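You operate a simulated robot arm through the tools that you are given. There is no shell and no other tool. Be economical: measure what you need, move in short steps, check, and stop when the job is done.

You run a simulated robot arm. Do the job below in one go: nothing can be reset, and whatever is moved stays where it is left.

JOB
Stack the pot that says "Blue paint" from the top of the grey cabinet on top of the pot marked "Grease". Take the white cable box from the top of the grey cabinet and leave it on the tray there. Put the number marker marked "62" from the middle shelf of the right shelving bay on the black mat and the number marker that says "75" on the manual there. Take the refill on the top of the cream bench and put it away on the top of the short bench. Put the 22 mm impeller from the top of the cream bench on top of the brown carton there and the 32 mm impeller on the top of the seal bench. Fetch the gold sleeve and stand it on the top of the vice bench. Fetch the tin marked "grease 3" from the top of the cream bench and set it on the top of the teal bench. Put the round token on the right end of the washer bench away on the dry end of the steel bench. Take the brass plug on the right end of the washer bench and put it away on the top of the cream bench. Take the blue padlock from the right end of the washer bench and leave it on the shelf under the short bench. Put the filter cartridge from the right end of the washer bench on the top of the cream bench. The order is free. Set down upright: gold sleeve, tin, filter cartridge.

Only the result counts: the job must be done as asked and must still hold three seconds after the hand-in. Knocking over, shifting, dropping, spilling or breaking anything else fails it. A push-on lid holds only when it is set on centred and level and pressed home; a screw cap is set on level and turned clockwise until tight.

ROBOT AND FRAMES
A 6-joint arm with a fingered hand on a trunk, on a base that drives. Base frame: it is fixed to the floor where the robot stands at the start and does not move with it; the origin is under the middle of the robot, x ahead of it, y to its left, z up. Units: mm, degrees, N and s.
With the tool pointing down near the work surface it reaches from about 220 to 480 mm from the robot's upright axis, wherever it stands. Its first joint turns from -166.0 to 166.0 degrees. Places, roughly: black mat [-1600, 3700, 800]; brass plug (2x2x2 cm) [-1600, 10500, 800]; cable box [500, 750, 1000]; carton [-2500, 11000, 750]; dry end of the steel bench [-6700, 5800, 800]; filter cartridge (7x7x11 cm) [-1600, 10300, 800]; gold sleeve [-2250, 11250, 750]; impeller [-2500, 11000, 750]; manual [500, 1750, 1000]; number marker [500, 1500, 1000]; padlock [-1750, 10500, 750]; pot [500, 250, 1000]; refill [-2250, 10750, 750]; round token (5x5x3 cm) [-1800, 10600, 800]; shelf under the short bench [300, 6300, 400]; tin [-2250, 10750, 750]; top of the cream bench [-2600, 10700, 800]; top of the seal bench [-1700, 6100, 700]; top of the short bench [300, 6300, 800]; top of the teal bench [-2600, 9600, 800]; top of the vice bench [-2600, 6700, 800]; tray (11x12x4 cm) [400, 400, 1000]. Payload 2.3 kg.
The tool frame sits at the grasp point between the pads (the TCP): z along the fingers, y along the line on which they close. The tips reach 22 mm beyond it. The gripper opens to 112 mm. The gripper's body begins 60 mm behind the TCP. The gripper is a hand of 3 fingers: y runs from the thumb to the fingers, the wrist lies at [0, 0, -218] in the tool frame, and closing takes about 1.5 s.
Orientation is that of the tool frame in the base frame, as [roll, pitch, yaw] about the fixed x, y, z axes, in that order (R = Rz(yaw) Ry(pitch) Rx(roll)). With the fingers straight down and closing along the base's y, the tool's x points along the base's -x, its y along +y and its z along -z.

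CONTROLS
- The arm moves only by the tool servo_tool. Its argument "increments" is one flat list of numbers, 6 for each row, row after row: the shift along the base's x, y, z in cm, then the turn, a rotation vector about the base's x, y, z in degrees. In form: [x, y, z, rx, ry, rz, x, y, z, rx, ry, rz, ...]. A call has 1 to 8 rows; each row shifts and turns the commanded pose from where the row before left it. "grip" is the gripper command, from -1 (fully open) to 1 (shut), values between in proportion, set as the call begins (left out, the last holds). Each row takes 0.2 s and may step no farther than 50 mm and 8.6 degrees from the row before; otherwise, or with a gripper value out of range, the whole call is refused. A pose out of reach is approached as far as the arm can. The call stops where the force on the tool passes 40 N (or 10 N more than at its start, if that is more) or the arm is blocked; 0.2 s more then pass. The fingers move at their own pace (about 72 mm/s each) and stop on an object; they squeeze with about 25 N. The grip force told is the motor's: it shows also when the fingers shut on nothing. Time passes only in rows, and 0.2 s behind the last, so rows that do not move let the fingers close. The reply holds the time, the measured pose of the TCP, the force on the tool along the base axes, the opening and the grip force, in the units named above and with some noise, with the torque about the TCP (base axes, N m) and any sound that the robot's microphone picked up.
- Cameras (640 x 400 px; columns grow to the right, rows downward): "scene" is now at [8.7, 170.6, 1594.5]; the picture's right is [0.39, -0.92, 0.00], its down [-0.73, -0.31, -0.61] and it looks along [0.56, 0.24, -0.79] (base axes); focal length 262 px, centre (320, 200). "wrist" rides on the gripper at [66, 3, -80] in the tool frame; the picture's right is [-0.05, 1.00, 0.00], its down [-0.77, -0.04, -0.64] and it looks along [-0.63, -0.03, 0.77] (tool axes); focal length 275 px, centre (320, 200). There is no depth. A picture from a camera that has moved, and an enlarged one, comes with that camera's place and axes in the base frame and with its lens.
- grab_frame(camera): a new picture of that camera. The clock stands still meanwhile.
- raise_lower(by): slides the trunk up (or, below 0, down) by that many mm; the arm and the scene camera ride with it, the base frame stays. It gives what a move gives, with no picture.
- drive_base(legs): drives the robot by 1 to 6 legs, each [ahead, left, turn to the left] in mm, mm and degrees, along the robot's own axes; the way and the turn of a leg run together, so that a leg with both is an arc; at most 1500 mm and 180 degrees a leg. The arm and the cameras ride along, it lands a little off, and it stops where it bumps. It gives what a move gives.
- set_fingers(finger1, finger2, thumb_bend): sets how far each is bent, from 0 (flat) to 100 (curled in); at 30 the hand is open as for a grip, at 70 the pads meet at the TCP. One left out holds its place. A second passes; each finger stops where it meets its share of the squeeze, and holds until it gets a number again. A gripper value or a shape takes the hand back. It gives what a move gives, with no picture; readings hold the bend of each and the force on the fingers (four entries, about 0 where the hand has none), thumb and palm.
- set_grasp(shape): the hand has 3 fingers and takes this shape, open, in about a second: jaw (thumb against the fingers, like two jaws); tri (thumb and two fingers); tip (a fingertip pinch); poke (one finger out to press); point (the index stretched); flat (the hand flat); cup (the hand cupped); fist (a fist). The gripper value then closes the fingers along that shape, each until it touches; the sizes above hold for jaw. It gives what a move gives, with no picture.
- head_to(pan, tilt): turns the head with the scene camera to pan (to the left, within 155 degrees either way) and tilt (down, from -29 to 69), counted from straight ahead of the robot. It gives what a move gives.
- zoom(camera, box): a new picture of the part [left, top, right, bottom] of that camera's present view, enlarged. The clock stands still meanwhile.
- hand_in(): hands the job in; it is judged then, once.

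Go step by step. Nothing tells you exact positions but the pictures and the camera data: compare them with the known pose of the tool, close in by small moves and look again before you grip or let go. The budget is 588 turns and 360 pictures, counting those below and the enlarged ones. Unless the task says otherwise, let go and move clear before handing in, and close with one line.

The tools are called after "Request:" as name(argument=value, ...) on one line, values as JSON. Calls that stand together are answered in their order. servo_tool: Moves the arm, as the interface text tells. Its arguments: {"type":"object","properties":{"increments":{"type":"array","items":{"type":"number"}},"grip":{"type":"number"}},"required":["increments"]} The other tools are called the same way: raise_lower (by) slides the trunk up or down; set_grasp (shape) gives the hand a shape; set_fingers (finger1, finger2, thumb_bend) moves the fingers one by one; drive_base (legs) drives the base; head_to (pan, tilt) turns the head that bears the scene camera; grab_frame (camera) takes a picture; zoom (camera, box) takes an enlarged picture of a part of a camera's view; hand_in () hands the job in.

At the start:

```text
clock: 0.0
tool_pos: [119.8, 205.1, 1268.9]
orientation: [-180.0, 0.1, 180.0]
wrist_force: [0.8, 0.5, 0.1]
wrist_torque: [0.02, 0.0, 0.03]
width: 111.7
grip_force: 0.0
shape: jaw
bend: [30.0, 30.0, 30.0]
finger forces: [0.0, 0.0, 0.0, 0.0, 0.0, 0.0]
trunk travel left (down, up): [-525.0, 65.0]
robot x, y, heading: [-0.3, -2.1, -0.2]
head pan, tilt: [22.8, 52.3]
```

scene: 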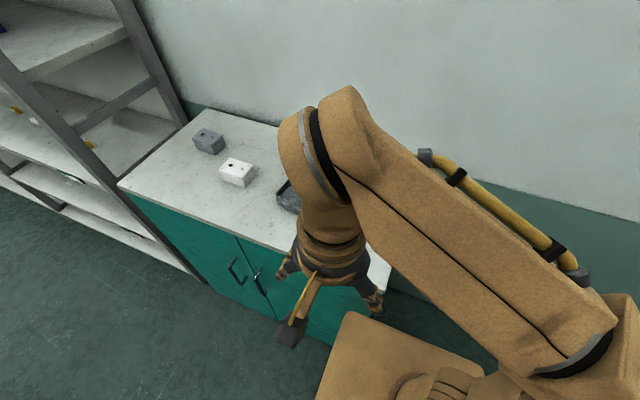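
wrist: 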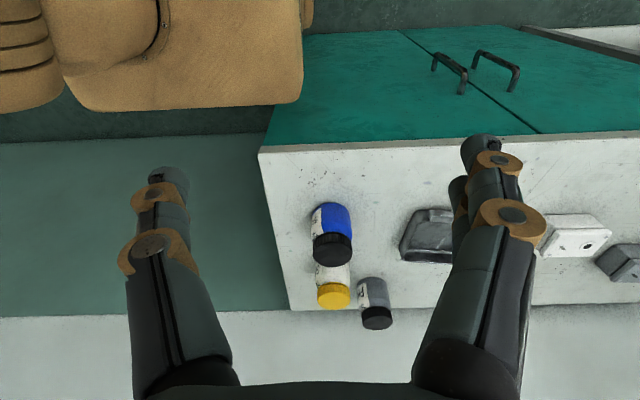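

The cabinet top lies ahead with three pots, a tray, a white box and a grey box. I'll read the labels with a zoom first.

Request:
zoom(camera="wrist", box=[260, 180, 460, 340])

Request:
zoom(camera="scene", box=[100, 100, 400, 300])

```text
2.50 times, centred on (360, 260) of wrist
camera zoom: at [53.5, 208.0, 1349.3], right [0.05, 1.0, 0.0], down [0.77, -0.04, 0.64], along [0.63, -0.03, -0.77], focal length 688 px, centre (220, 50)
```

zoom: 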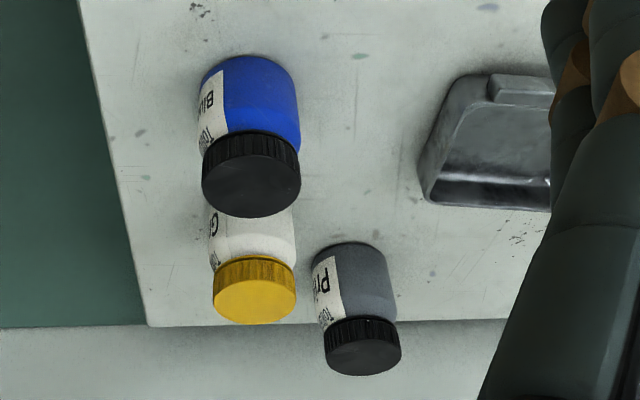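

```text
2.00 times, centred on (250, 200) of scene
camera zoom: at [8.7, 170.6, 1594.5], right [0.39, -0.92, 0.0], down [-0.73, -0.31, -0.61], along [0.56, 0.24, -0.79], focal length 524 px, centre (460, 200)
```

zoom: 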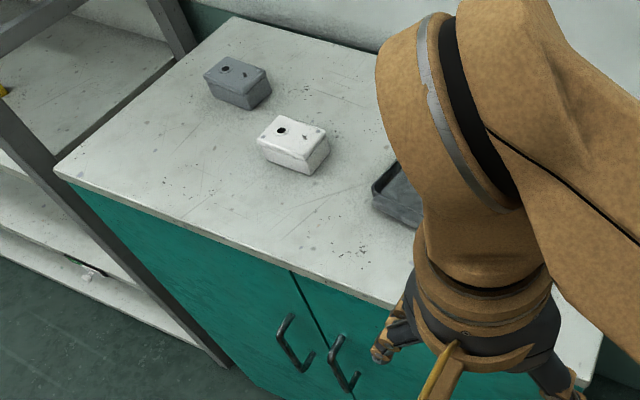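

The blue pot stands in front of the yellow-lidded Grease pot, with the grey Primer pot behind. I'll check the clearance between my base and the cabinet before driving closer.

Request:
head_to(pan=45, tilt=69)

Request:
grab_frame(camera="scene")

```text
clock: 0.9
tool_pos: [119.7, 204.1, 1269.8]
orientation: [-179.9, 0.0, 179.9]
wrist_force: [0.0, -0.7, -0.3]
wrist_torque: [0.0, -0.01, -0.01]
width: 111.7
grip_force: 0.1
shape: jaw
bend: [30.0, 30.0, 30.0]
finger forces: [0.0, 0.1, 0.0, 0.0, 0.1, 0.0]
trunk travel left (down, up): [-525.0, 65.0]
robot x, y, heading: [1.7, 0.2, 0.0]
head pan, tilt: [45.0, 68.8]
```

```text
355 pictures are left
camera scene: at [-20.7, 181.2, 1575.7], right [0.71, -0.71, 0.0], down [-0.66, -0.66, -0.36], along [0.26, 0.26, -0.93], focal length 262 px, centre (320, 200)
```

scene: 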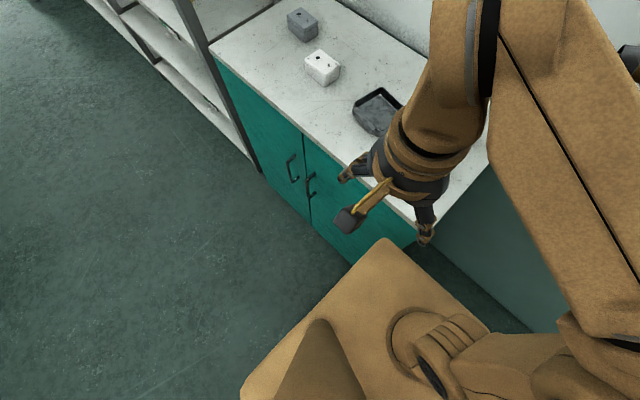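

The base's front is close to the cabinet, so I'll slide left first to get a second viewpoint for triangulation.

Request:
drive_base(legs=[[0, 150, 0]])

Request:
grab_frame(camera="wrist")

Request:
grab_frame(camera="scene")

```text
clock: 2.2
tool_pos: [119.7, 355.5, 1270.0]
orientation: [-180.0, -0.1, 179.9]
wrist_force: [0.1, -0.9, 0.1]
wrist_torque: [0.01, -0.04, 0.04]
width: 111.8
grip_force: 0.1
shape: jaw
bend: [30.0, 30.0, 30.0]
finger forces: [0.0, 0.1, 0.0, 0.0, 0.0, 0.0]
trunk travel left (down, up): [-525.0, 65.0]
robot x, y, heading: [0.4, 146.0, -0.0]
head pan, tilt: [45.0, 68.8]
```

```text
354 pictures are left
camera wrist: at [53.6, 359.1, 1349.1], right [0.05, 1.0, 0.0], down [0.77, -0.04, 0.64], along [0.63, -0.03, -0.77], focal length 275 px, centre (320, 200)
```

wrist: 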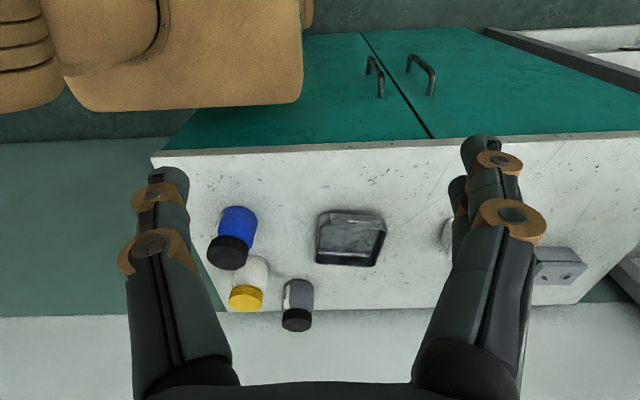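

```text
353 pictures are left
camera scene: at [-20.7, 332.5, 1575.5], right [0.71, -0.71, 0.0], down [-0.66, -0.66, -0.36], along [0.26, 0.26, -0.93], focal length 262 px, centre (320, 200)
```

scene: 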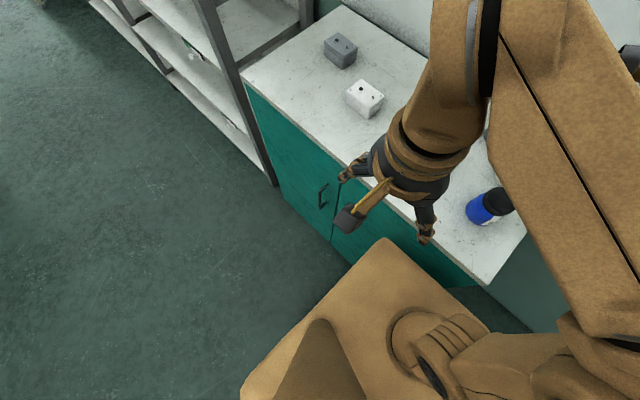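

The cabinet top is at z≈1000, the blue pot at about (380, 212) and the Grease pot at about (485, 211). I'll move above the blue pot.

Request:
servo_tool(increments=[3.72, -2.05, -1.0, 0, 0, 0, 3.72, -2.05, -1.0, 0, 0, 0, 3.72, -2.05, -1.0, 0, 0, 0, 3.72, -2.05, -1.0, 0, 0, 0, 3.72, -2.05, -1.0, 0, 0, 0, 3.72, -2.05, -1.0, 0, 0, 0, 3.72, -2.05, -1.0, 0, 0, 0], grip=-1)

Request:
grab_frame(camera="wrist")

Request:
grab_frame(camera="scene")

```text
clock: 3.8
tool_pos: [382.6, 210.1, 1199.7]
orientation: [179.9, -0.1, 179.8]
wrist_force: [-0.7, 0.6, -0.8]
wrist_torque: [-0.01, -0.01, 0.0]
width: 111.8
grip_force: 0.0
shape: jaw
bend: [30.0, 30.0, 30.0]
finger forces: [0.0, 0.0, 0.0, 0.1, 0.0, 0.0]
trunk travel left (down, up): [-525.0, 65.0]
robot x, y, heading: [-1.6, 150.8, -0.2]
head pan, tilt: [45.0, 68.8]
```

```text
352 pictures are left
camera wrist: at [316.8, 214.1, 1277.6], right [0.05, 1.0, 0.0], down [0.77, -0.04, 0.63], along [0.63, -0.03, -0.77], focal length 275 px, centre (320, 200)
```

wrist: 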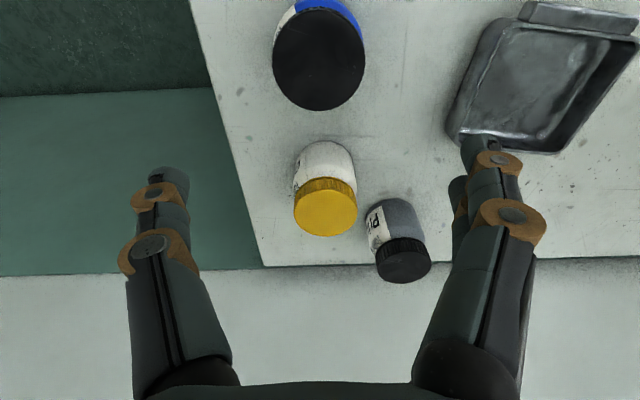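

```text
351 pictures are left
camera scene: at [-19.0, 330.9, 1575.7], right [0.71, -0.71, 0.0], down [-0.66, -0.66, -0.36], along [0.26, 0.26, -0.93], focal length 262 px, centre (320, 200)
```

scene: 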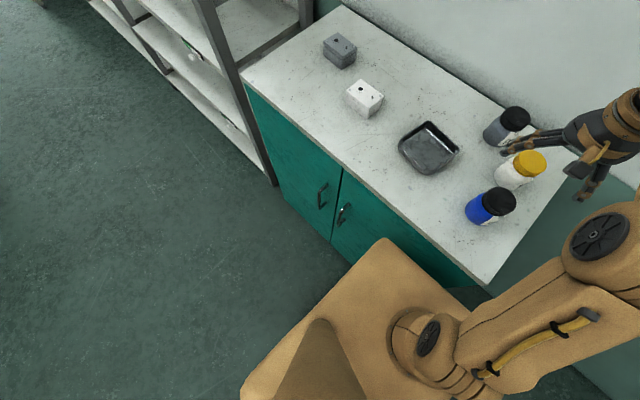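

The estimates for the blue pot differ slightly between cameras, so I'll zoom in to settle its position and size.

Request:
zoom(camera="scene", box=[440, 90, 600, 230])

Request:
zoom(camera="wrist", box=[220, 0, 460, 150])

```text
2.86 times, centred on (520, 160) of scene
camera zoom: at [-19.0, 330.9, 1575.7], right [0.71, -0.71, 0.0], down [-0.66, -0.66, -0.36], along [0.26, 0.26, -0.93], focal length 749 px, centre (-251, 314)
```

zoom: 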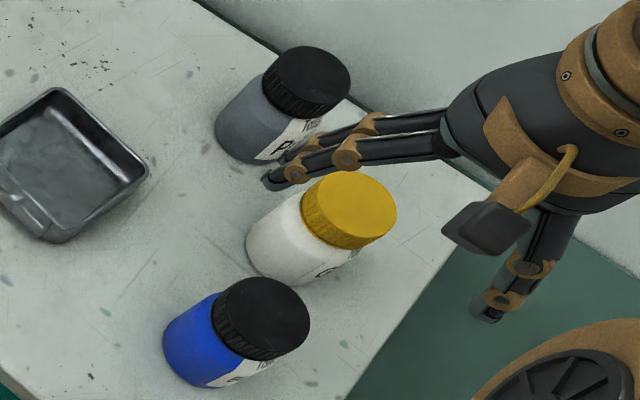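

```text
2.67 times, centred on (340, 75) of wrist
camera zoom: at [316.8, 214.1, 1277.6], right [0.05, 1.0, 0.0], down [0.77, -0.04, 0.63], along [0.63, -0.03, -0.77], focal length 734 px, centre (267, 533)
```

zoom: 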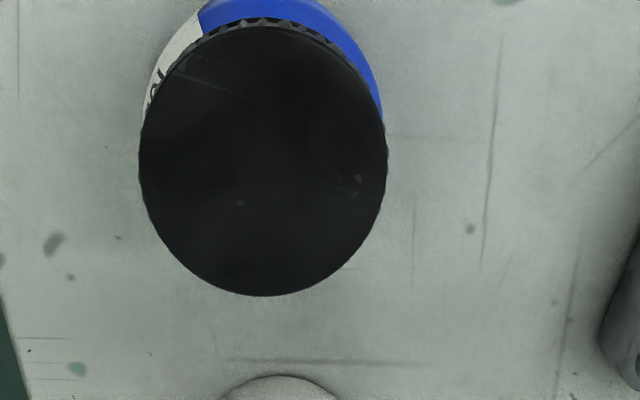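

The blue pot's axis is at about x≈364, y≈212, with the lid top at about 1095. I'll go lower over it and check again.

Request:
servo_tool(increments=[-0.9, 0.1, -2.5, 0, 0, 0, -0.9, 0.1, -2.5, 0, 0, 0])

Request:
grab_frame(camera="wrist")

Request:
grab_frame(camera="scene")

```text
clock: 4.4
tool_pos: [363.5, 214.2, 1149.5]
orientation: [179.9, 0.0, 179.9]
wrist_force: [-0.2, -0.1, -0.4]
wrist_torque: [0.01, 0.06, -0.02]
width: 112.1
grip_force: 0.0
shape: jaw
bend: [30.0, 30.0, 30.0]
finger forces: [0.0, 0.0, 0.0, 0.1, 0.0, 0.0]
trunk travel left (down, up): [-525.0, 65.0]
robot x, y, heading: [1.7, 148.4, -0.1]
head pan, tilt: [45.0, 68.8]
```

```text
348 pictures are left
camera wrist: at [296.4, 216.8, 1228.4], right [0.05, 1.0, 0.0], down [0.77, -0.04, 0.64], along [0.64, -0.03, -0.77], focal length 275 px, centre (320, 200)
```

wrist: 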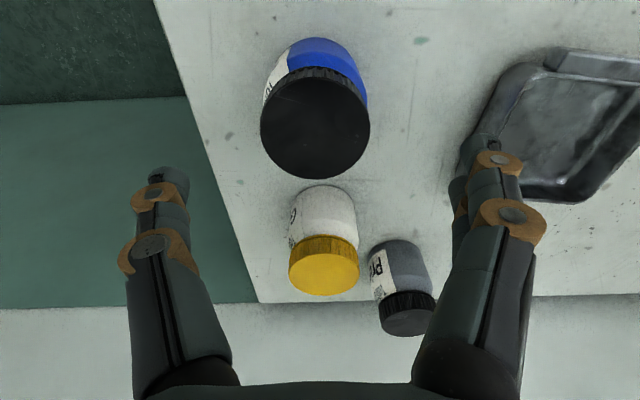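

```text
347 pictures are left
camera scene: at [-20.9, 331.5, 1575.7], right [0.71, -0.71, 0.0], down [-0.66, -0.66, -0.36], along [0.26, 0.26, -0.93], focal length 262 px, centre (320, 200)
```

scene: 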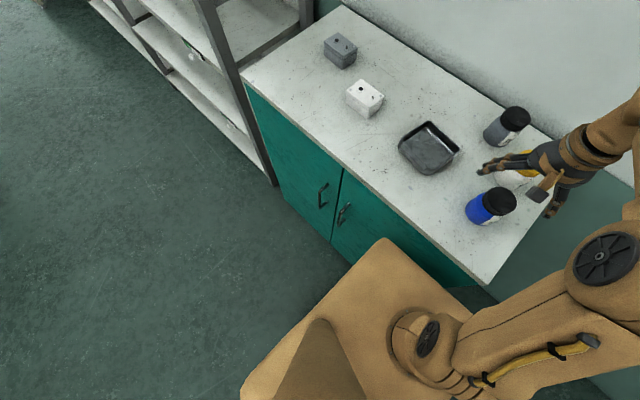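

The pot's axis is at (360, 212). I'll lower around the body and close.

Request:
servo_tool(increments=[-0.35, -0.2, -3.5, 0, 0, 0, 0, 0, -3.5, 0, 0, 0, 0, 0, -3.3, 0, 0, 0])

Request:
grab_frame(camera="wrist")

Request:
grab_frame(camera="scene")

```text
clock: 5.3
tool_pos: [360.1, 210.0, 1054.7]
orientation: [179.7, 0.6, 179.8]
wrist_force: [-4.4, -1.4, 26.1]
wrist_torque: [0.08, -0.22, 0.01]
width: 111.7
grip_force: 0.0
shape: jaw
bend: [30.0, 30.0, 30.0]
finger forces: [7.6, 8.5, 0.1, 0.0, 18.9, 0.1]
trunk travel left (down, up): [-525.0, 65.0]
robot x, y, heading: [2.3, 149.1, 0.1]
head pan, tilt: [45.0, 68.8]
stopped in row 3: the force on the tool passed its limit at 65 N (the readings are from after the stop); the commanded pose is now the measured one
```

```text
346 pictures are left
camera wrist: at [292.7, 214.5, 1133.1], right [0.05, 1.0, 0.01], down [0.76, -0.04, 0.65], along [0.64, -0.03, -0.76], focal length 275 px, centre (320, 200)
```

wrist: 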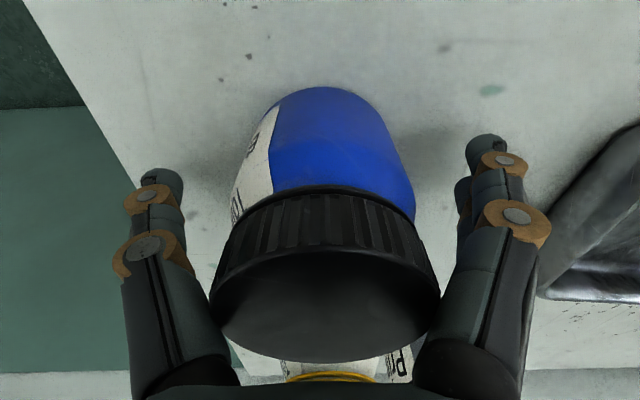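

```text
345 pictures are left
camera scene: at [-23.4, 330.5, 1576.2], right [0.71, -0.71, 0.0], down [-0.66, -0.66, -0.36], along [0.26, 0.26, -0.93], focal length 262 px, centre (320, 200)
```

scene: 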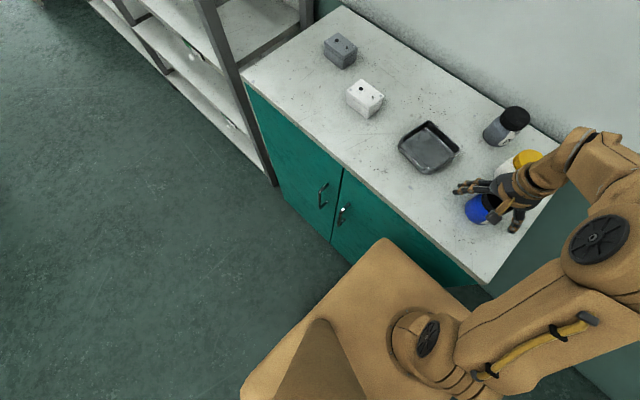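

The lid is touching the finger roots; I'll ease up a few millimetres and close on the body.

Request:
servo_tool(increments=[0, 0.1, 0.5, 0, 0, 0])

Request:
servo_tool(increments=[0, 0, 0, 0, 0, 0, 0, 0, 0, 0, 0, 0, 0, 0, 0, 0, 0, 0, 0, 0, 0, 0, 0, 0, 0, 0, 0, 0, 0, 0, 0, 0, 0, 0, 0, 0], grip=1)

Request:
grab_frame(camera="wrist")

```text
clock: 5.7
tool_pos: [361.6, 212.5, 1056.9]
orientation: [179.8, 0.5, 179.9]
wrist_force: [-0.5, -0.8, -1.0]
wrist_torque: [0.02, -0.01, 0.03]
width: 111.7
grip_force: 0.1
shape: jaw
bend: [30.0, 30.0, 30.0]
finger forces: [1.8, 2.6, 0.1, 0.0, 4.6, 0.0]
trunk travel left (down, up): [-525.0, 65.0]
robot x, y, heading: [-1.5, 149.6, -0.1]
head pan, tilt: [45.0, 68.8]
```

```text
clock: 7.1
tool_pos: [361.3, 211.9, 1056.7]
orientation: [179.8, 0.5, 179.9]
wrist_force: [-0.1, 0.0, 0.8]
wrist_torque: [0.01, -0.02, 0.02]
width: 53.7
grip_force: 24.7
shape: jaw
bend: [72.0, 72.0, 71.0]
finger forces: [14.9, 17.2, 0.1, 0.0, 30.4, 0.0]
trunk travel left (down, up): [-525.0, 65.0]
robot x, y, heading: [1.3, 149.8, 0.1]
head pan, tilt: [45.0, 68.8]
```

```text
344 pictures are left
camera wrist: at [294.5, 215.7, 1136.4], right [0.05, 1.0, 0.0], down [0.77, -0.04, 0.64], along [0.64, -0.03, -0.77], focal length 275 px, centre (320, 200)
```

wrist: 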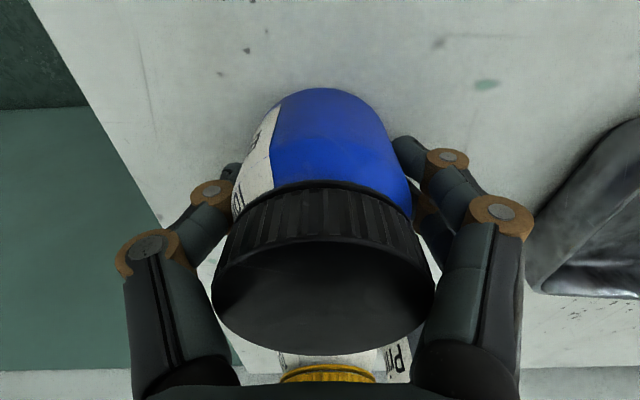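

The pot is gripped at 54 mm width. I'll lift it and look before moving over the Grease pot.

Request:
servo_tool(increments=[0, 0, 2, 0, 0, 0, 0, 0, 4, 0, 0, 0, 0, 0, 4, 0, 0, 0, 0, 0, 3, 0, 0, 0])

Request:
servo_tool(increments=[4.2, 0, 0, 0, 0, 0, 4.2, -0.1, 0, 0, 0, 0, 3.8, 0, 0, 0, 0, 0, 0, 0, 0, 0, 0, 0])

Request:
zoom(camera="scene", box=[440, 90, 600, 230])

Request:
grab_frame(camera="wrist")

```text
clock: 8.1
tool_pos: [361.5, 212.9, 1187.8]
orientation: [179.8, 0.5, 179.9]
wrist_force: [-0.2, 1.3, -0.9]
wrist_torque: [0.0, 0.0, 0.04]
width: 53.8
grip_force: 25.1
shape: jaw
bend: [72.0, 72.0, 71.0]
finger forces: [14.4, 16.7, 0.1, 0.0, 29.8, 0.1]
trunk travel left (down, up): [-525.0, 65.0]
robot x, y, heading: [0.3, 148.8, -0.1]
head pan, tilt: [45.0, 68.8]
```

```text
clock: 9.1
tool_pos: [432.8, 210.9, 1187.4]
orientation: [-179.8, 0.3, -179.7]
wrist_force: [0.4, -0.4, -1.1]
wrist_torque: [0.02, 0.0, 0.02]
width: 53.6
grip_force: 25.0
shape: jaw
bend: [72.0, 72.0, 71.0]
finger forces: [13.9, 16.6, 0.0, 0.1, 29.2, 0.0]
out of reach, approached as far as the arm can: row 2, 3
trunk travel left (down, up): [-525.0, 65.0]
robot x, y, heading: [-3.0, 154.0, 0.2]
head pan, tilt: [45.0, 68.8]
```

```text
2.86 times, centred on (520, 160) of scene
camera zoom: at [-19.6, 331.5, 1575.6], right [0.71, -0.71, 0.0], down [-0.66, -0.66, -0.36], along [0.26, 0.26, -0.93], focal length 749 px, centre (-251, 314)
```

zoom: 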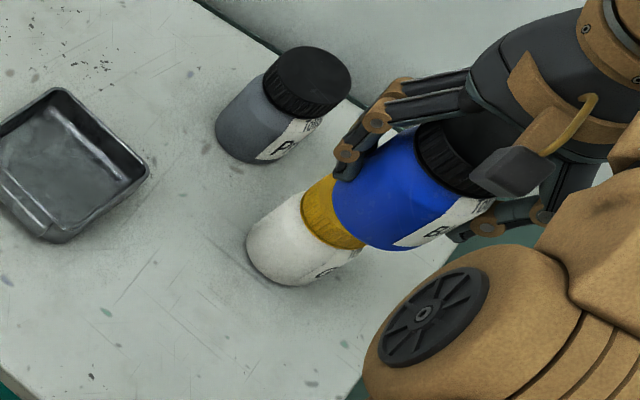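

```text
342 pictures are left
camera wrist: at [365.8, 214.5, 1266.1], right [0.04, 1.0, 0.0], down [0.77, -0.03, 0.64], along [0.64, -0.03, -0.77], focal length 275 px, centre (320, 200)
```

wrist: 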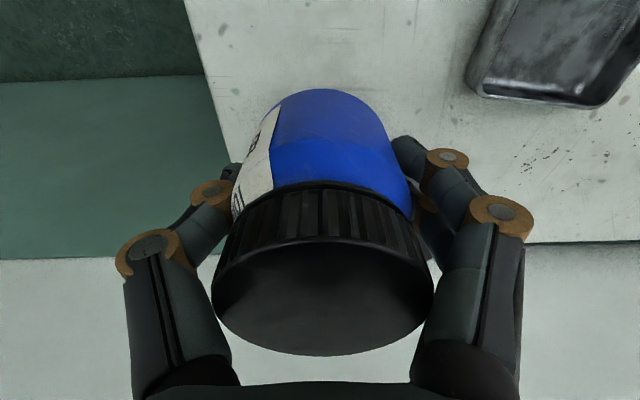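

The reach falls short at this height, so I'll raise the trunk and see whether that gives more reach.

Request:
raise_lower(by=60)

Request:
servo_tool(increments=[1, 0, -3, 0, 0, 0, 4, 0, -3, 0, 0, 0, 0, 0, 0, 0, 0, 0])

```text
clock: 10.1
tool_pos: [431.7, 210.6, 1247.3]
orientation: [-179.8, 0.3, -179.9]
wrist_force: [-0.1, 0.8, -1.4]
wrist_torque: [0.0, 0.0, 0.0]
width: 53.7
grip_force: 24.5
shape: jaw
bend: [72.0, 72.0, 71.0]
finger forces: [13.9, 16.5, 0.1, 0.0, 29.2, 0.1]
trunk travel left (down, up): [-585.0, 5.0]
robot x, y, heading: [4.2, 151.3, -0.2]
head pan, tilt: [45.0, 68.8]
```

```text
clock: 10.9
tool_pos: [465.6, 219.7, 1180.6]
orientation: [-179.9, 0.4, -180.0]
wrist_force: [-0.6, 0.1, -2.5]
wrist_torque: [0.02, -0.02, 0.02]
width: 53.4
grip_force: 24.9
shape: jaw
bend: [72.0, 72.0, 71.0]
finger forces: [13.6, 16.2, 0.1, 0.0, 28.7, 0.0]
out of reach, approached as far as the arm can: row 2
trunk travel left (down, up): [-585.0, 5.0]
robot x, y, heading: [0.2, 146.0, -0.2]
head pan, tilt: [45.0, 68.8]
```

Closer, but I still need about 20 mm. I'll nudge the base ahead.

Request:
drive_base(legs=[[25, 0, 0]])

Request:
zoom(camera="scene", box=[440, 90, 600, 230])

```text
clock: 11.7
tool_pos: [490.5, 220.4, 1179.7]
orientation: [-179.9, 0.4, -179.9]
wrist_force: [0.4, 0.0, -1.1]
wrist_torque: [0.0, 0.03, -0.01]
width: 53.5
grip_force: 24.7
shape: jaw
bend: [72.0, 72.0, 71.0]
finger forces: [13.7, 16.2, 0.0, 0.1, 28.7, 0.1]
trunk travel left (down, up): [-585.0, 5.0]
robot x, y, heading: [24.3, 152.5, -0.0]
head pan, tilt: [45.0, 68.8]
```

```text
2.86 times, centred on (520, 160) of scene
camera zoom: at [4.3, 331.4, 1635.6], right [0.71, -0.71, 0.0], down [-0.66, -0.66, -0.36], along [0.26, 0.26, -0.93], focal length 749 px, centre (-251, 314)
```

zoom: 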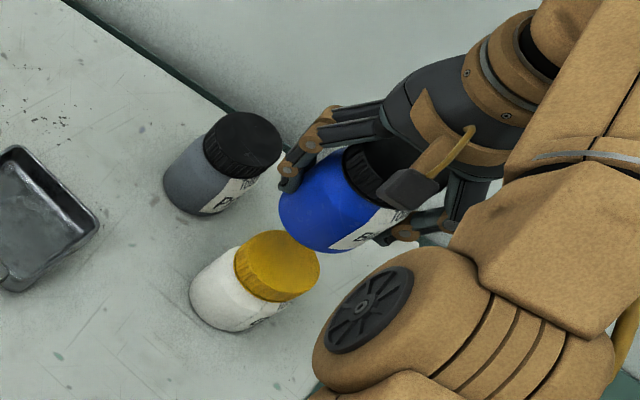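

Now I shift over the Grease pot at (484, 210) and lower to just above it for a check.

Request:
servo_tool(increments=[-0.65, -1.0, 0, 0, 0, 0, 0, 0, -1.0, 0, 0, 0, 0, 0, -0.9, 0, 0, 0])

Request:
zoom(camera="scene", box=[480, 140, 580, 210])

Request:
grab_frame(camera="wrist")

```text
clock: 12.5
tool_pos: [484.3, 210.6, 1161.5]
orientation: [-179.9, 0.3, -180.0]
wrist_force: [0.1, -0.1, -1.8]
wrist_torque: [0.0, -0.02, -0.05]
width: 53.6
grip_force: 25.2
shape: jaw
bend: [72.0, 72.0, 71.0]
finger forces: [13.3, 16.1, 0.0, 0.1, 28.5, 0.0]
trunk travel left (down, up): [-585.0, 5.0]
robot x, y, heading: [24.5, 151.1, 0.0]
head pan, tilt: [45.0, 68.8]
```

```text
5.71 times, centred on (530, 175) of scene
camera zoom: at [4.1, 331.2, 1635.7], right [0.71, -0.71, 0.0], down [-0.66, -0.66, -0.36], along [0.26, 0.26, -0.93], focal length 1498 px, centre (-880, 343)
```

zoom: 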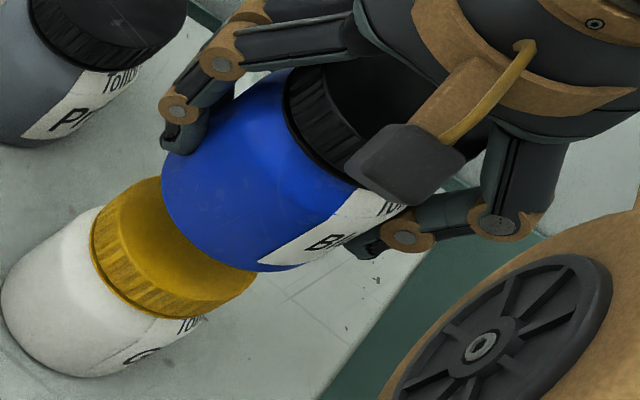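

```text
339 pictures are left
camera wrist: at [417.6, 213.4, 1239.7], right [0.05, 1.0, 0.0], down [0.77, -0.03, 0.64], along [0.64, -0.03, -0.77], focal length 275 px, centre (320, 200)
```

wrist: 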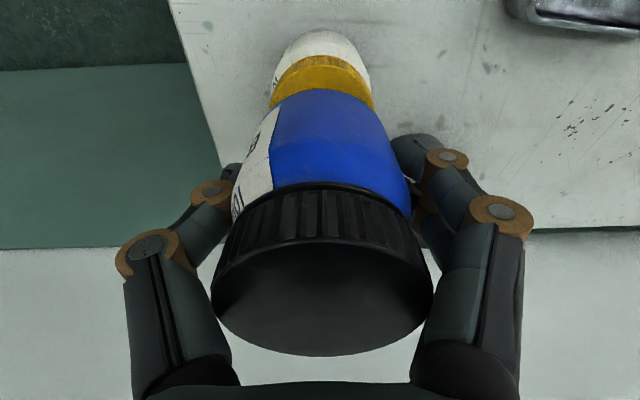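

The alignment looks good in both views. I'll lower gently until contact.

Request:
servo_tool(increments=[0, 0, -0.5, 0, 0, 0, 0, 0, -0.3, 0, 0, 0, 0, 0, -0.2, 0, 0, 0])

Request:
grab_frame(camera="wrist")

```text
clock: 13.3
tool_pos: [484.6, 210.3, 1151.2]
orientation: [-179.9, 0.4, -180.0]
wrist_force: [-0.7, -0.5, -2.2]
wrist_torque: [-0.02, -0.01, -0.02]
width: 53.3
grip_force: 24.5
shape: jaw
bend: [72.0, 72.0, 71.0]
finger forces: [13.2, 16.1, 0.0, 0.0, 28.3, 0.1]
trunk travel left (down, up): [-585.0, 5.0]
robot x, y, heading: [26.5, 150.8, 0.3]
head pan, tilt: [45.0, 68.8]
```

```text
338 pictures are left
camera wrist: at [418.3, 213.4, 1229.5], right [0.05, 1.0, 0.0], down [0.77, -0.03, 0.64], along [0.64, -0.03, -0.77], focal length 275 px, centre (320, 200)
```

wrist: 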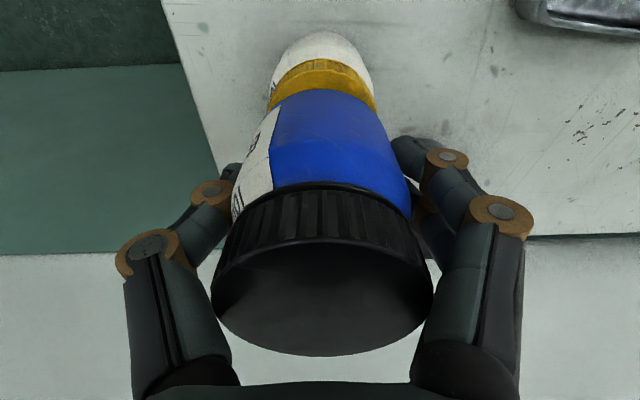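

Request:
servo_tool(increments=[0, 0, -0.2, 0, 0, 0, 0, 0, -0.2, 0, 0, 0, 0, 0, 0, 0, 0, 0])

Request:
zoom(camera="scene", box=[480, 140, 580, 210])

```text
clock: 14.1
tool_pos: [484.6, 211.2, 1146.6]
orientation: [-179.9, 0.3, -179.9]
wrist_force: [0.3, -0.5, -2.3]
wrist_torque: [-0.02, 0.0, -0.02]
width: 53.1
grip_force: 25.2
shape: jaw
bend: [72.0, 72.0, 71.0]
finger forces: [13.3, 16.1, 0.1, 0.0, 28.3, 0.1]
trunk travel left (down, up): [-585.0, 5.0]
robot x, y, heading: [24.5, 149.1, -0.1]
head pan, tilt: [45.0, 68.8]
```

```text
5.71 times, centred on (530, 175) of scene
camera zoom: at [4.8, 331.4, 1635.7], right [0.71, -0.71, 0.0], down [-0.66, -0.66, -0.36], along [0.26, 0.26, -0.93], focal length 1498 px, centre (-880, 343)
```

zoom: 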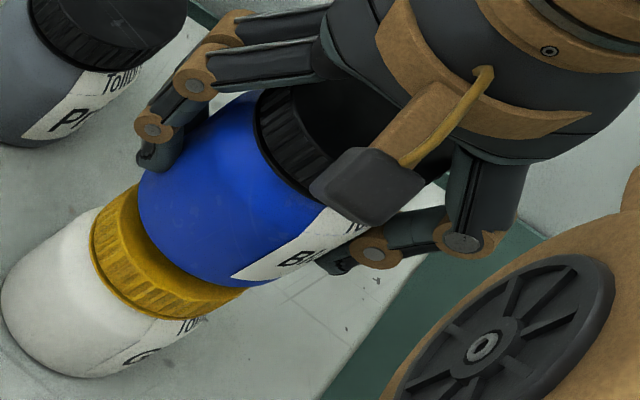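

Request:
servo_tool(increments=[0, 0, -0.15, 0, 0, 0, 0, 0, -0.15, 0, 0, 0])

Request:
servo_tool(increments=[0, 0, -0.15, 0, 0, 0, 0, 0, 0, 0, 0, 0])

```text
clock: 14.7
tool_pos: [483.9, 210.4, 1143.8]
orientation: [-179.9, 0.3, 179.9]
wrist_force: [-0.1, -0.5, -2.1]
wrist_torque: [0.02, -0.01, 0.01]
width: 53.4
grip_force: 24.6
shape: jaw
bend: [72.0, 72.0, 71.0]
finger forces: [13.3, 16.1, 0.1, 0.1, 28.4, 0.1]
trunk travel left (down, up): [-585.0, 5.0]
robot x, y, heading: [23.9, 150.6, 0.1]
head pan, tilt: [45.0, 68.8]
```

```text
clock: 15.3
tool_pos: [484.3, 210.5, 1142.1]
orientation: [-180.0, 0.3, 180.0]
wrist_force: [0.4, 0.2, -1.9]
wrist_torque: [-0.01, 0.03, 0.0]
width: 53.5
grip_force: 25.2
shape: jaw
bend: [72.0, 72.0, 71.0]
finger forces: [13.2, 16.1, 0.0, 0.0, 28.4, 0.0]
trunk travel left (down, up): [-585.0, 5.0]
robot x, y, heading: [25.5, 146.6, 0.1]
head pan, tilt: [45.0, 68.8]
```

Request:
servo_tool(increments=[0, 0, -0.15, 0, 0, 0, 0, 0, 0, 0, 0, 0])

Request:
servo_tool(increments=[0, 0, -0.15, 0, 0, 0, 0, 0, 0, 0, 0, 0])

Request:
zoom(camera="scene", box=[480, 140, 580, 210])

```text
clock: 15.9
tool_pos: [484.9, 210.9, 1139.5]
orientation: [-179.9, 0.5, -179.8]
wrist_force: [1.1, -0.5, -1.8]
wrist_torque: [0.03, -0.03, -0.01]
width: 53.3
grip_force: 24.8
shape: jaw
bend: [72.0, 72.0, 71.0]
finger forces: [13.3, 16.1, 0.0, 0.0, 28.4, 0.0]
trunk travel left (down, up): [-585.0, 5.0]
robot x, y, heading: [24.3, 147.1, 0.1]
head pan, tilt: [45.0, 68.8]
```

```text
clock: 16.5
tool_pos: [484.9, 210.5, 1139.4]
orientation: [-179.9, 0.4, -179.9]
wrist_force: [-0.5, -0.2, 1.1]
wrist_torque: [0.04, 0.04, 0.02]
width: 53.3
grip_force: 25.0
shape: jaw
bend: [72.0, 72.0, 71.0]
finger forces: [13.8, 16.6, 0.1, 0.0, 28.9, 0.0]
trunk travel left (down, up): [-585.0, 5.0]
robot x, y, heading: [21.1, 149.4, -0.0]
head pan, tilt: [45.0, 68.8]
```

```text
5.71 times, centred on (530, 175) of scene
camera zoom: at [4.5, 331.4, 1635.7], right [0.71, -0.71, 0.0], down [-0.66, -0.66, -0.36], along [0.26, 0.26, -0.93], focal length 1498 px, centre (-880, 343)
```

zoom: 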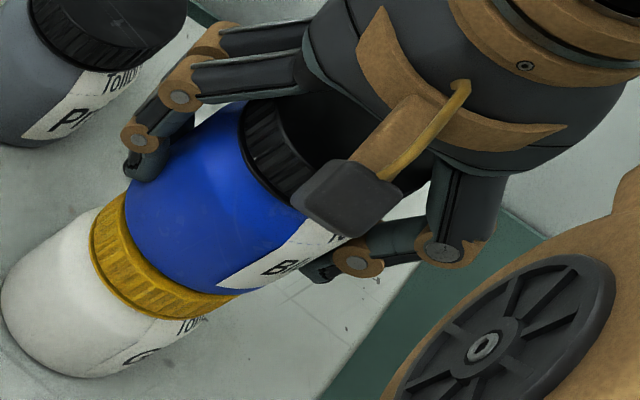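

Contact is felt (the weight moved off the hand), and the pot looks centred. I'll release and back up.

Request:
servo_tool(increments=[0, 0, 0, 0, 0, 0, 0, 0, 0, 0, 0, 0, 0, 0, 0, 0, 0, 0, 0, 0, 0, 0, 0, 0, 0, 0, 0, 0, 0, 0], grip=-1)

Request:
servo_tool(increments=[0, 0, 2, 0, 0, 0, 0, 0, 4, 0, 0, 0, -2, 0, 4, 0, 0, 0, -4, 0, 1, 0, 0, 0, -4, 1, 0, 0, 0, 0, -4, 2, 0, 0, 0, 0])

Request:
grab_frame(camera="wrist")

Request:
grab_frame(camera="scene")

```text
clock: 17.7
tool_pos: [484.1, 210.3, 1139.4]
orientation: [-179.8, 0.4, -179.9]
wrist_force: [1.5, -0.8, 4.6]
wrist_torque: [0.02, -0.02, 0.0]
width: 111.9
grip_force: 0.0
shape: jaw
bend: [30.0, 30.0, 30.0]
finger forces: [1.1, 2.2, 0.1, 0.0, 3.9, 0.1]
trunk travel left (down, up): [-585.0, 5.0]
robot x, y, heading: [25.0, 146.1, -0.4]
head pan, tilt: [45.0, 68.8]
```

```text
clock: 19.1
tool_pos: [342.6, 240.7, 1249.0]
orientation: [-179.9, 0.4, -179.9]
wrist_force: [0.1, 0.7, 0.6]
wrist_torque: [-0.01, -0.01, -0.03]
width: 111.7
grip_force: 0.0
shape: jaw
bend: [30.0, 30.0, 30.0]
finger forces: [0.0, 0.0, 0.0, 0.0, 0.0, 0.1]
trunk travel left (down, up): [-585.0, 5.0]
robot x, y, heading: [26.3, 151.2, 0.0]
head pan, tilt: [45.0, 68.8]
```

```text
335 pictures are left
camera wrist: at [275.9, 244.5, 1328.5], right [0.05, 1.0, 0.0], down [0.77, -0.04, 0.64], along [0.64, -0.03, -0.77], focal length 275 px, centre (320, 200)
```

wrist: 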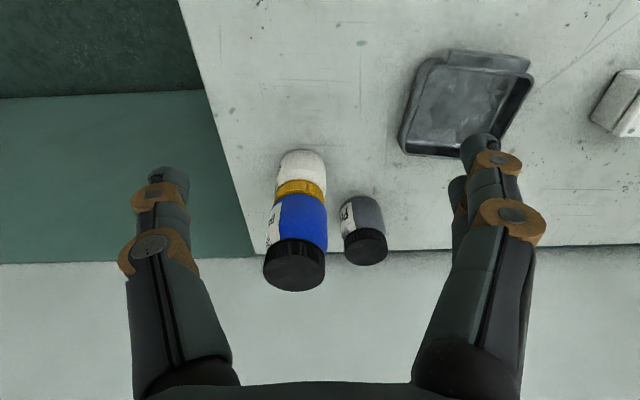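

```text
334 pictures are left
camera scene: at [2.1, 331.7, 1635.6], right [0.71, -0.71, 0.0], down [-0.66, -0.66, -0.36], along [0.26, 0.26, -0.93], focal length 262 px, centre (320, 200)
```

scene: 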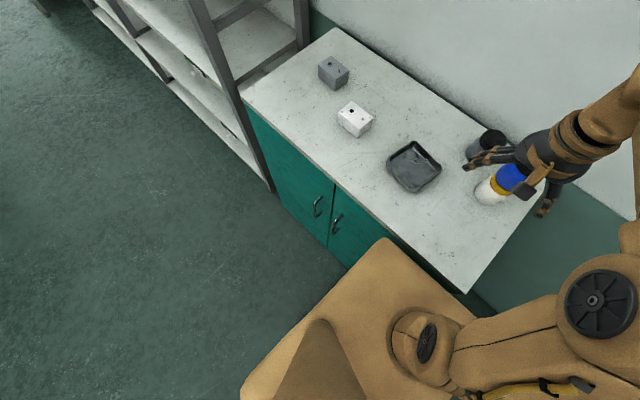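

The blue pot stands centred on the Grease pot. Next is the white cable box at about (418, 611), so I'll drive left along the cabinet.

Request:
drive_base(legs=[[-30, 0, 0], [0, 340, 0]])

Request:
grab_frame(camera="wrist")

Request:
grab_frame(camera="scene")

```text
clock: 21.7
tool_pos: [315.0, 581.6, 1247.5]
orientation: [-179.9, 0.4, 180.0]
wrist_force: [0.9, 0.6, 1.2]
wrist_torque: [-0.01, -0.01, 0.04]
width: 111.9
grip_force: 0.0
shape: jaw
bend: [30.0, 30.0, 30.0]
finger forces: [0.1, 0.1, 0.1, 0.0, 0.0, 0.0]
trunk travel left (down, up): [-585.0, 5.0]
robot x, y, heading: [-6.3, 490.8, -0.2]
head pan, tilt: [45.0, 68.8]
```

```text
333 pictures are left
camera wrist: at [248.1, 583.8, 1328.1], right [0.05, 1.0, 0.0], down [0.77, -0.04, 0.64], along [0.64, -0.03, -0.77], focal length 275 px, centre (320, 200)
```

wrist: 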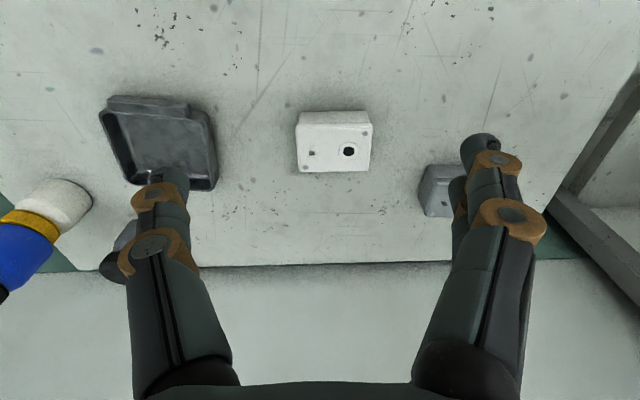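

```text
332 pictures are left
camera scene: at [-25.4, 671.6, 1635.6], right [0.71, -0.71, 0.0], down [-0.66, -0.66, -0.36], along [0.26, 0.26, -0.93], focal length 262 px, centre (320, 200)
```

scene: 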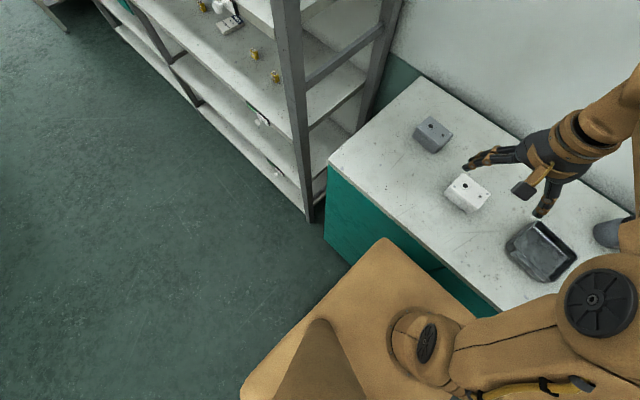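

The box is about 64×87×38 mm at (407, 593); the tray is near (416, 373). I'll look at the tray from closer.

Request:
servo_tool(increments=[0.5, -4.4, 0, 0, 0, 0, 0.5, -4.4, 0, 0, 0, 0, 0.5, -4.4, 0, 0, 0, 0, 0.5, -4.4, 0, 0, 0, 0, 0, -2, -2, 0, 0, 0])

Request:
grab_frame(camera="wrist")

```text
clock: 22.9
tool_pos: [335.9, 383.3, 1228.5]
orientation: [-179.8, 0.4, -179.9]
wrist_force: [0.3, 0.4, 0.1]
wrist_torque: [0.02, -0.03, 0.02]
width: 111.9
grip_force: 0.0
shape: jaw
bend: [30.0, 30.0, 30.0]
finger forces: [0.1, 0.0, 0.0, 0.0, 0.1, 0.0]
trunk travel left (down, up): [-585.0, 5.0]
robot x, y, heading: [-6.4, 486.1, -0.2]
head pan, tilt: [45.0, 68.8]
```

```text
331 pictures are left
camera wrist: at [268.8, 386.3, 1307.7], right [0.05, 1.0, 0.0], down [0.77, -0.03, 0.64], along [0.64, -0.03, -0.77], focal length 275 px, centre (320, 200)
```

wrist: 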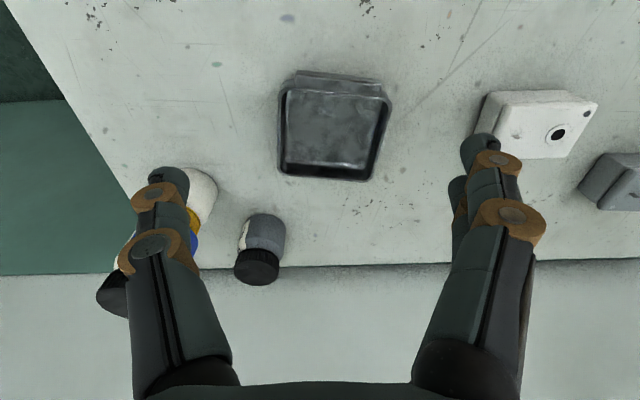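

Request:
zoom(camera="wrist", box=[255, 55, 415, 195])

```text
2.86 times, centred on (335, 125) of wrist
camera zoom: at [268.8, 386.3, 1307.7], right [0.05, 1.0, 0.0], down [0.77, -0.03, 0.64], along [0.64, -0.03, -0.77], focal length 786 px, centre (277, 414)
```

zoom: 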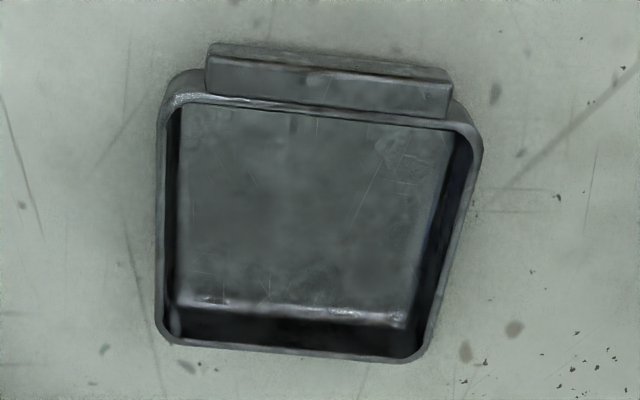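

The tray's floor is about 90×102 mm, centred at (416, 389) and turned about -10°. I'll turn the hand by -92° to grip the box across its 64 mm side, and move above it.

Request:
servo_tool(increments=[0.9, 2.63, 0, 0, 0, -8.4, 0.9, 2.63, 0, 0, 0, -8.4, 0.9, 2.63, 0, 0, 0, -8.4, 0.9, 2.63, 0, 0, 0, -8.4, 0.9, 2.63, 0, 0, 0, -8.4, 0.9, 2.63, 0, 0, 0, -8.4, 0.9, 2.63, 0, 0, 0, -8.4, 0.9, 2.63, 0, 0, 0, -8.4])

Request:
servo_tool(increments=[0.1, 0, -2.3, 0, 0, -8.4, 0.1, 0, -2.3, 0, 0, -8.4, 0, 0, -2.3, 0, 0, -8.4])

Request:
grab_frame(camera="wrist")

Request:
grab_frame(camera="scene")

```text
clock: 24.7
tool_pos: [408.7, 594.7, 1229.3]
orientation: [-179.9, 0.5, 112.7]
wrist_force: [0.1, 0.7, -0.1]
wrist_torque: [-0.02, -0.02, 0.05]
width: 112.0
grip_force: 0.0
shape: jaw
bend: [30.0, 30.0, 30.0]
finger forces: [0.0, 0.0, 0.1, 0.1, 0.0, 0.0]
trunk travel left (down, up): [-585.0, 5.0]
robot x, y, heading: [-5.9, 486.5, 0.1]
head pan, tilt: [45.0, 68.8]
```

```text
clock: 25.5
tool_pos: [408.4, 594.2, 1158.9]
orientation: [-179.9, 0.4, 87.5]
wrist_force: [0.2, -0.6, -1.1]
wrist_torque: [-0.01, -0.03, 0.0]
width: 111.8
grip_force: 0.1
shape: jaw
bend: [30.0, 30.0, 30.0]
finger forces: [0.0, 0.0, 0.0, 0.0, 0.0, 0.0]
trunk travel left (down, up): [-585.0, 5.0]
robot x, y, heading: [-8.9, 488.7, 0.0]
head pan, tilt: [45.0, 68.8]
```

```text
329 pictures are left
camera wrist: at [415.3, 661.1, 1238.7], right [1.0, -0.09, 0.0], down [-0.07, -0.76, 0.64], along [-0.06, -0.64, -0.77], focal length 275 px, centre (320, 200)
```

wrist: 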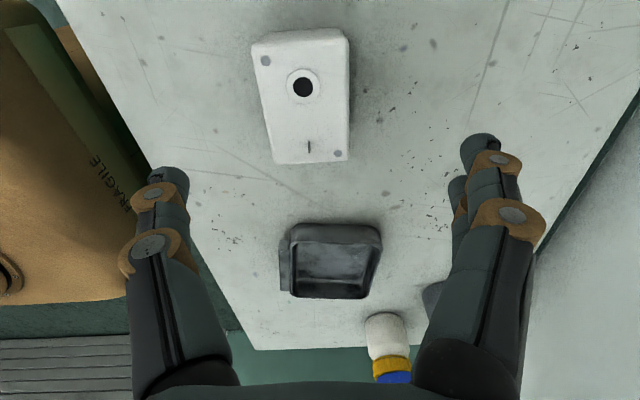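

```text
328 pictures are left
camera scene: at [-25.1, 671.3, 1635.7], right [0.71, -0.71, 0.0], down [-0.66, -0.66, -0.36], along [0.26, 0.26, -0.93], focal length 262 px, centre (320, 200)
```

scene: 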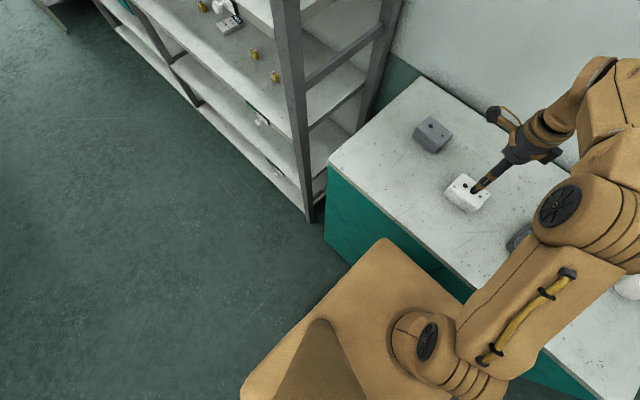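

From both views the box is at (399, 590), about 58×80 mm with its top near z 1054. I'll align and lower.

Request:
servo_tool(increments=[-0.95, -0.4, -2, 0, 0, 0, 0, 0, -3, 0, 0, 0])

Request:
grab_frame(camera="wrist")

```text
clock: 26.1
tool_pos: [401.1, 589.9, 1109.2]
orientation: [-179.9, 0.4, 87.5]
wrist_force: [0.3, 0.4, 0.6]
wrist_torque: [0.02, 0.02, -0.01]
width: 111.7
grip_force: 0.0
shape: jaw
bend: [30.0, 30.0, 30.0]
finger forces: [0.1, 0.1, 0.0, 0.0, 0.0, 0.0]
trunk travel left (down, up): [-585.0, 5.0]
robot x, y, heading: [-4.3, 492.0, -0.1]
head pan, tilt: [45.0, 68.8]
```

```text
327 pictures are left
camera wrist: at [406.4, 656.4, 1188.6], right [1.0, -0.09, 0.0], down [-0.07, -0.76, 0.64], along [-0.06, -0.64, -0.77], focal length 275 px, centre (320, 200)
```

wrist: 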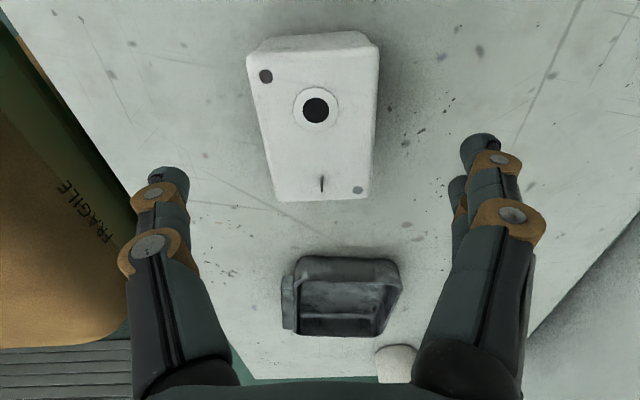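

Request:
servo_tool(increments=[-0.1, 0, -3, 0, 0, 0, 0, 0, -2.6, 0, 0, 0])

Request:
servo_tool(increments=[0, 0, 0, 0, 0, 0, 0, 0, 0, 0, 0, 0, 0, 0, 0, 0, 0, 0, 0, 0, 0, 0, 0, 0, 0, 0, 0, 0, 0, 0, 0, 0, 0, 0, 0, 0], grip=1)

Request:
grab_frame(camera="wrist")

```text
clock: 26.7
tool_pos: [399.3, 587.8, 1053.6]
orientation: [-179.9, 0.4, 87.6]
wrist_force: [-0.4, 0.4, -0.9]
wrist_torque: [0.0, 0.01, 0.02]
width: 112.1
grip_force: 0.1
shape: jaw
bend: [30.0, 30.0, 30.0]
finger forces: [0.0, 0.0, 0.0, 0.1, 0.0, 0.1]
trunk travel left (down, up): [-585.0, 5.0]
robot x, y, heading: [-1.6, 489.4, 0.1]
head pan, tilt: [45.0, 68.8]
```

```text
clock: 28.1
tool_pos: [398.5, 590.2, 1053.4]
orientation: [-179.9, 0.3, 87.6]
wrist_force: [0.3, -0.6, -0.4]
wrist_torque: [0.02, 0.0, 0.01]
width: 49.8
grip_force: 25.6
shape: jaw
bend: [73.0, 73.0, 70.0]
finger forces: [11.3, 11.2, 0.0, 0.0, 22.7, 0.1]
trunk travel left (down, up): [-585.0, 5.0]
robot x, y, heading: [-4.5, 489.1, -0.0]
head pan, tilt: [45.0, 68.8]
```

```text
326 pictures are left
camera wrist: at [404.6, 656.2, 1132.7], right [1.0, -0.09, 0.0], down [-0.07, -0.76, 0.64], along [-0.06, -0.64, -0.77], focal length 275 px, centre (320, 200)
```

wrist: 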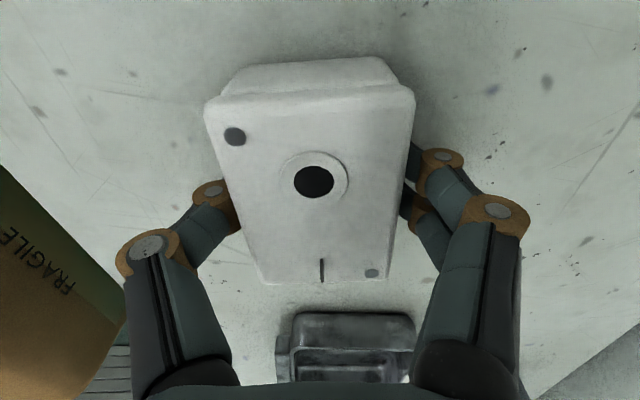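

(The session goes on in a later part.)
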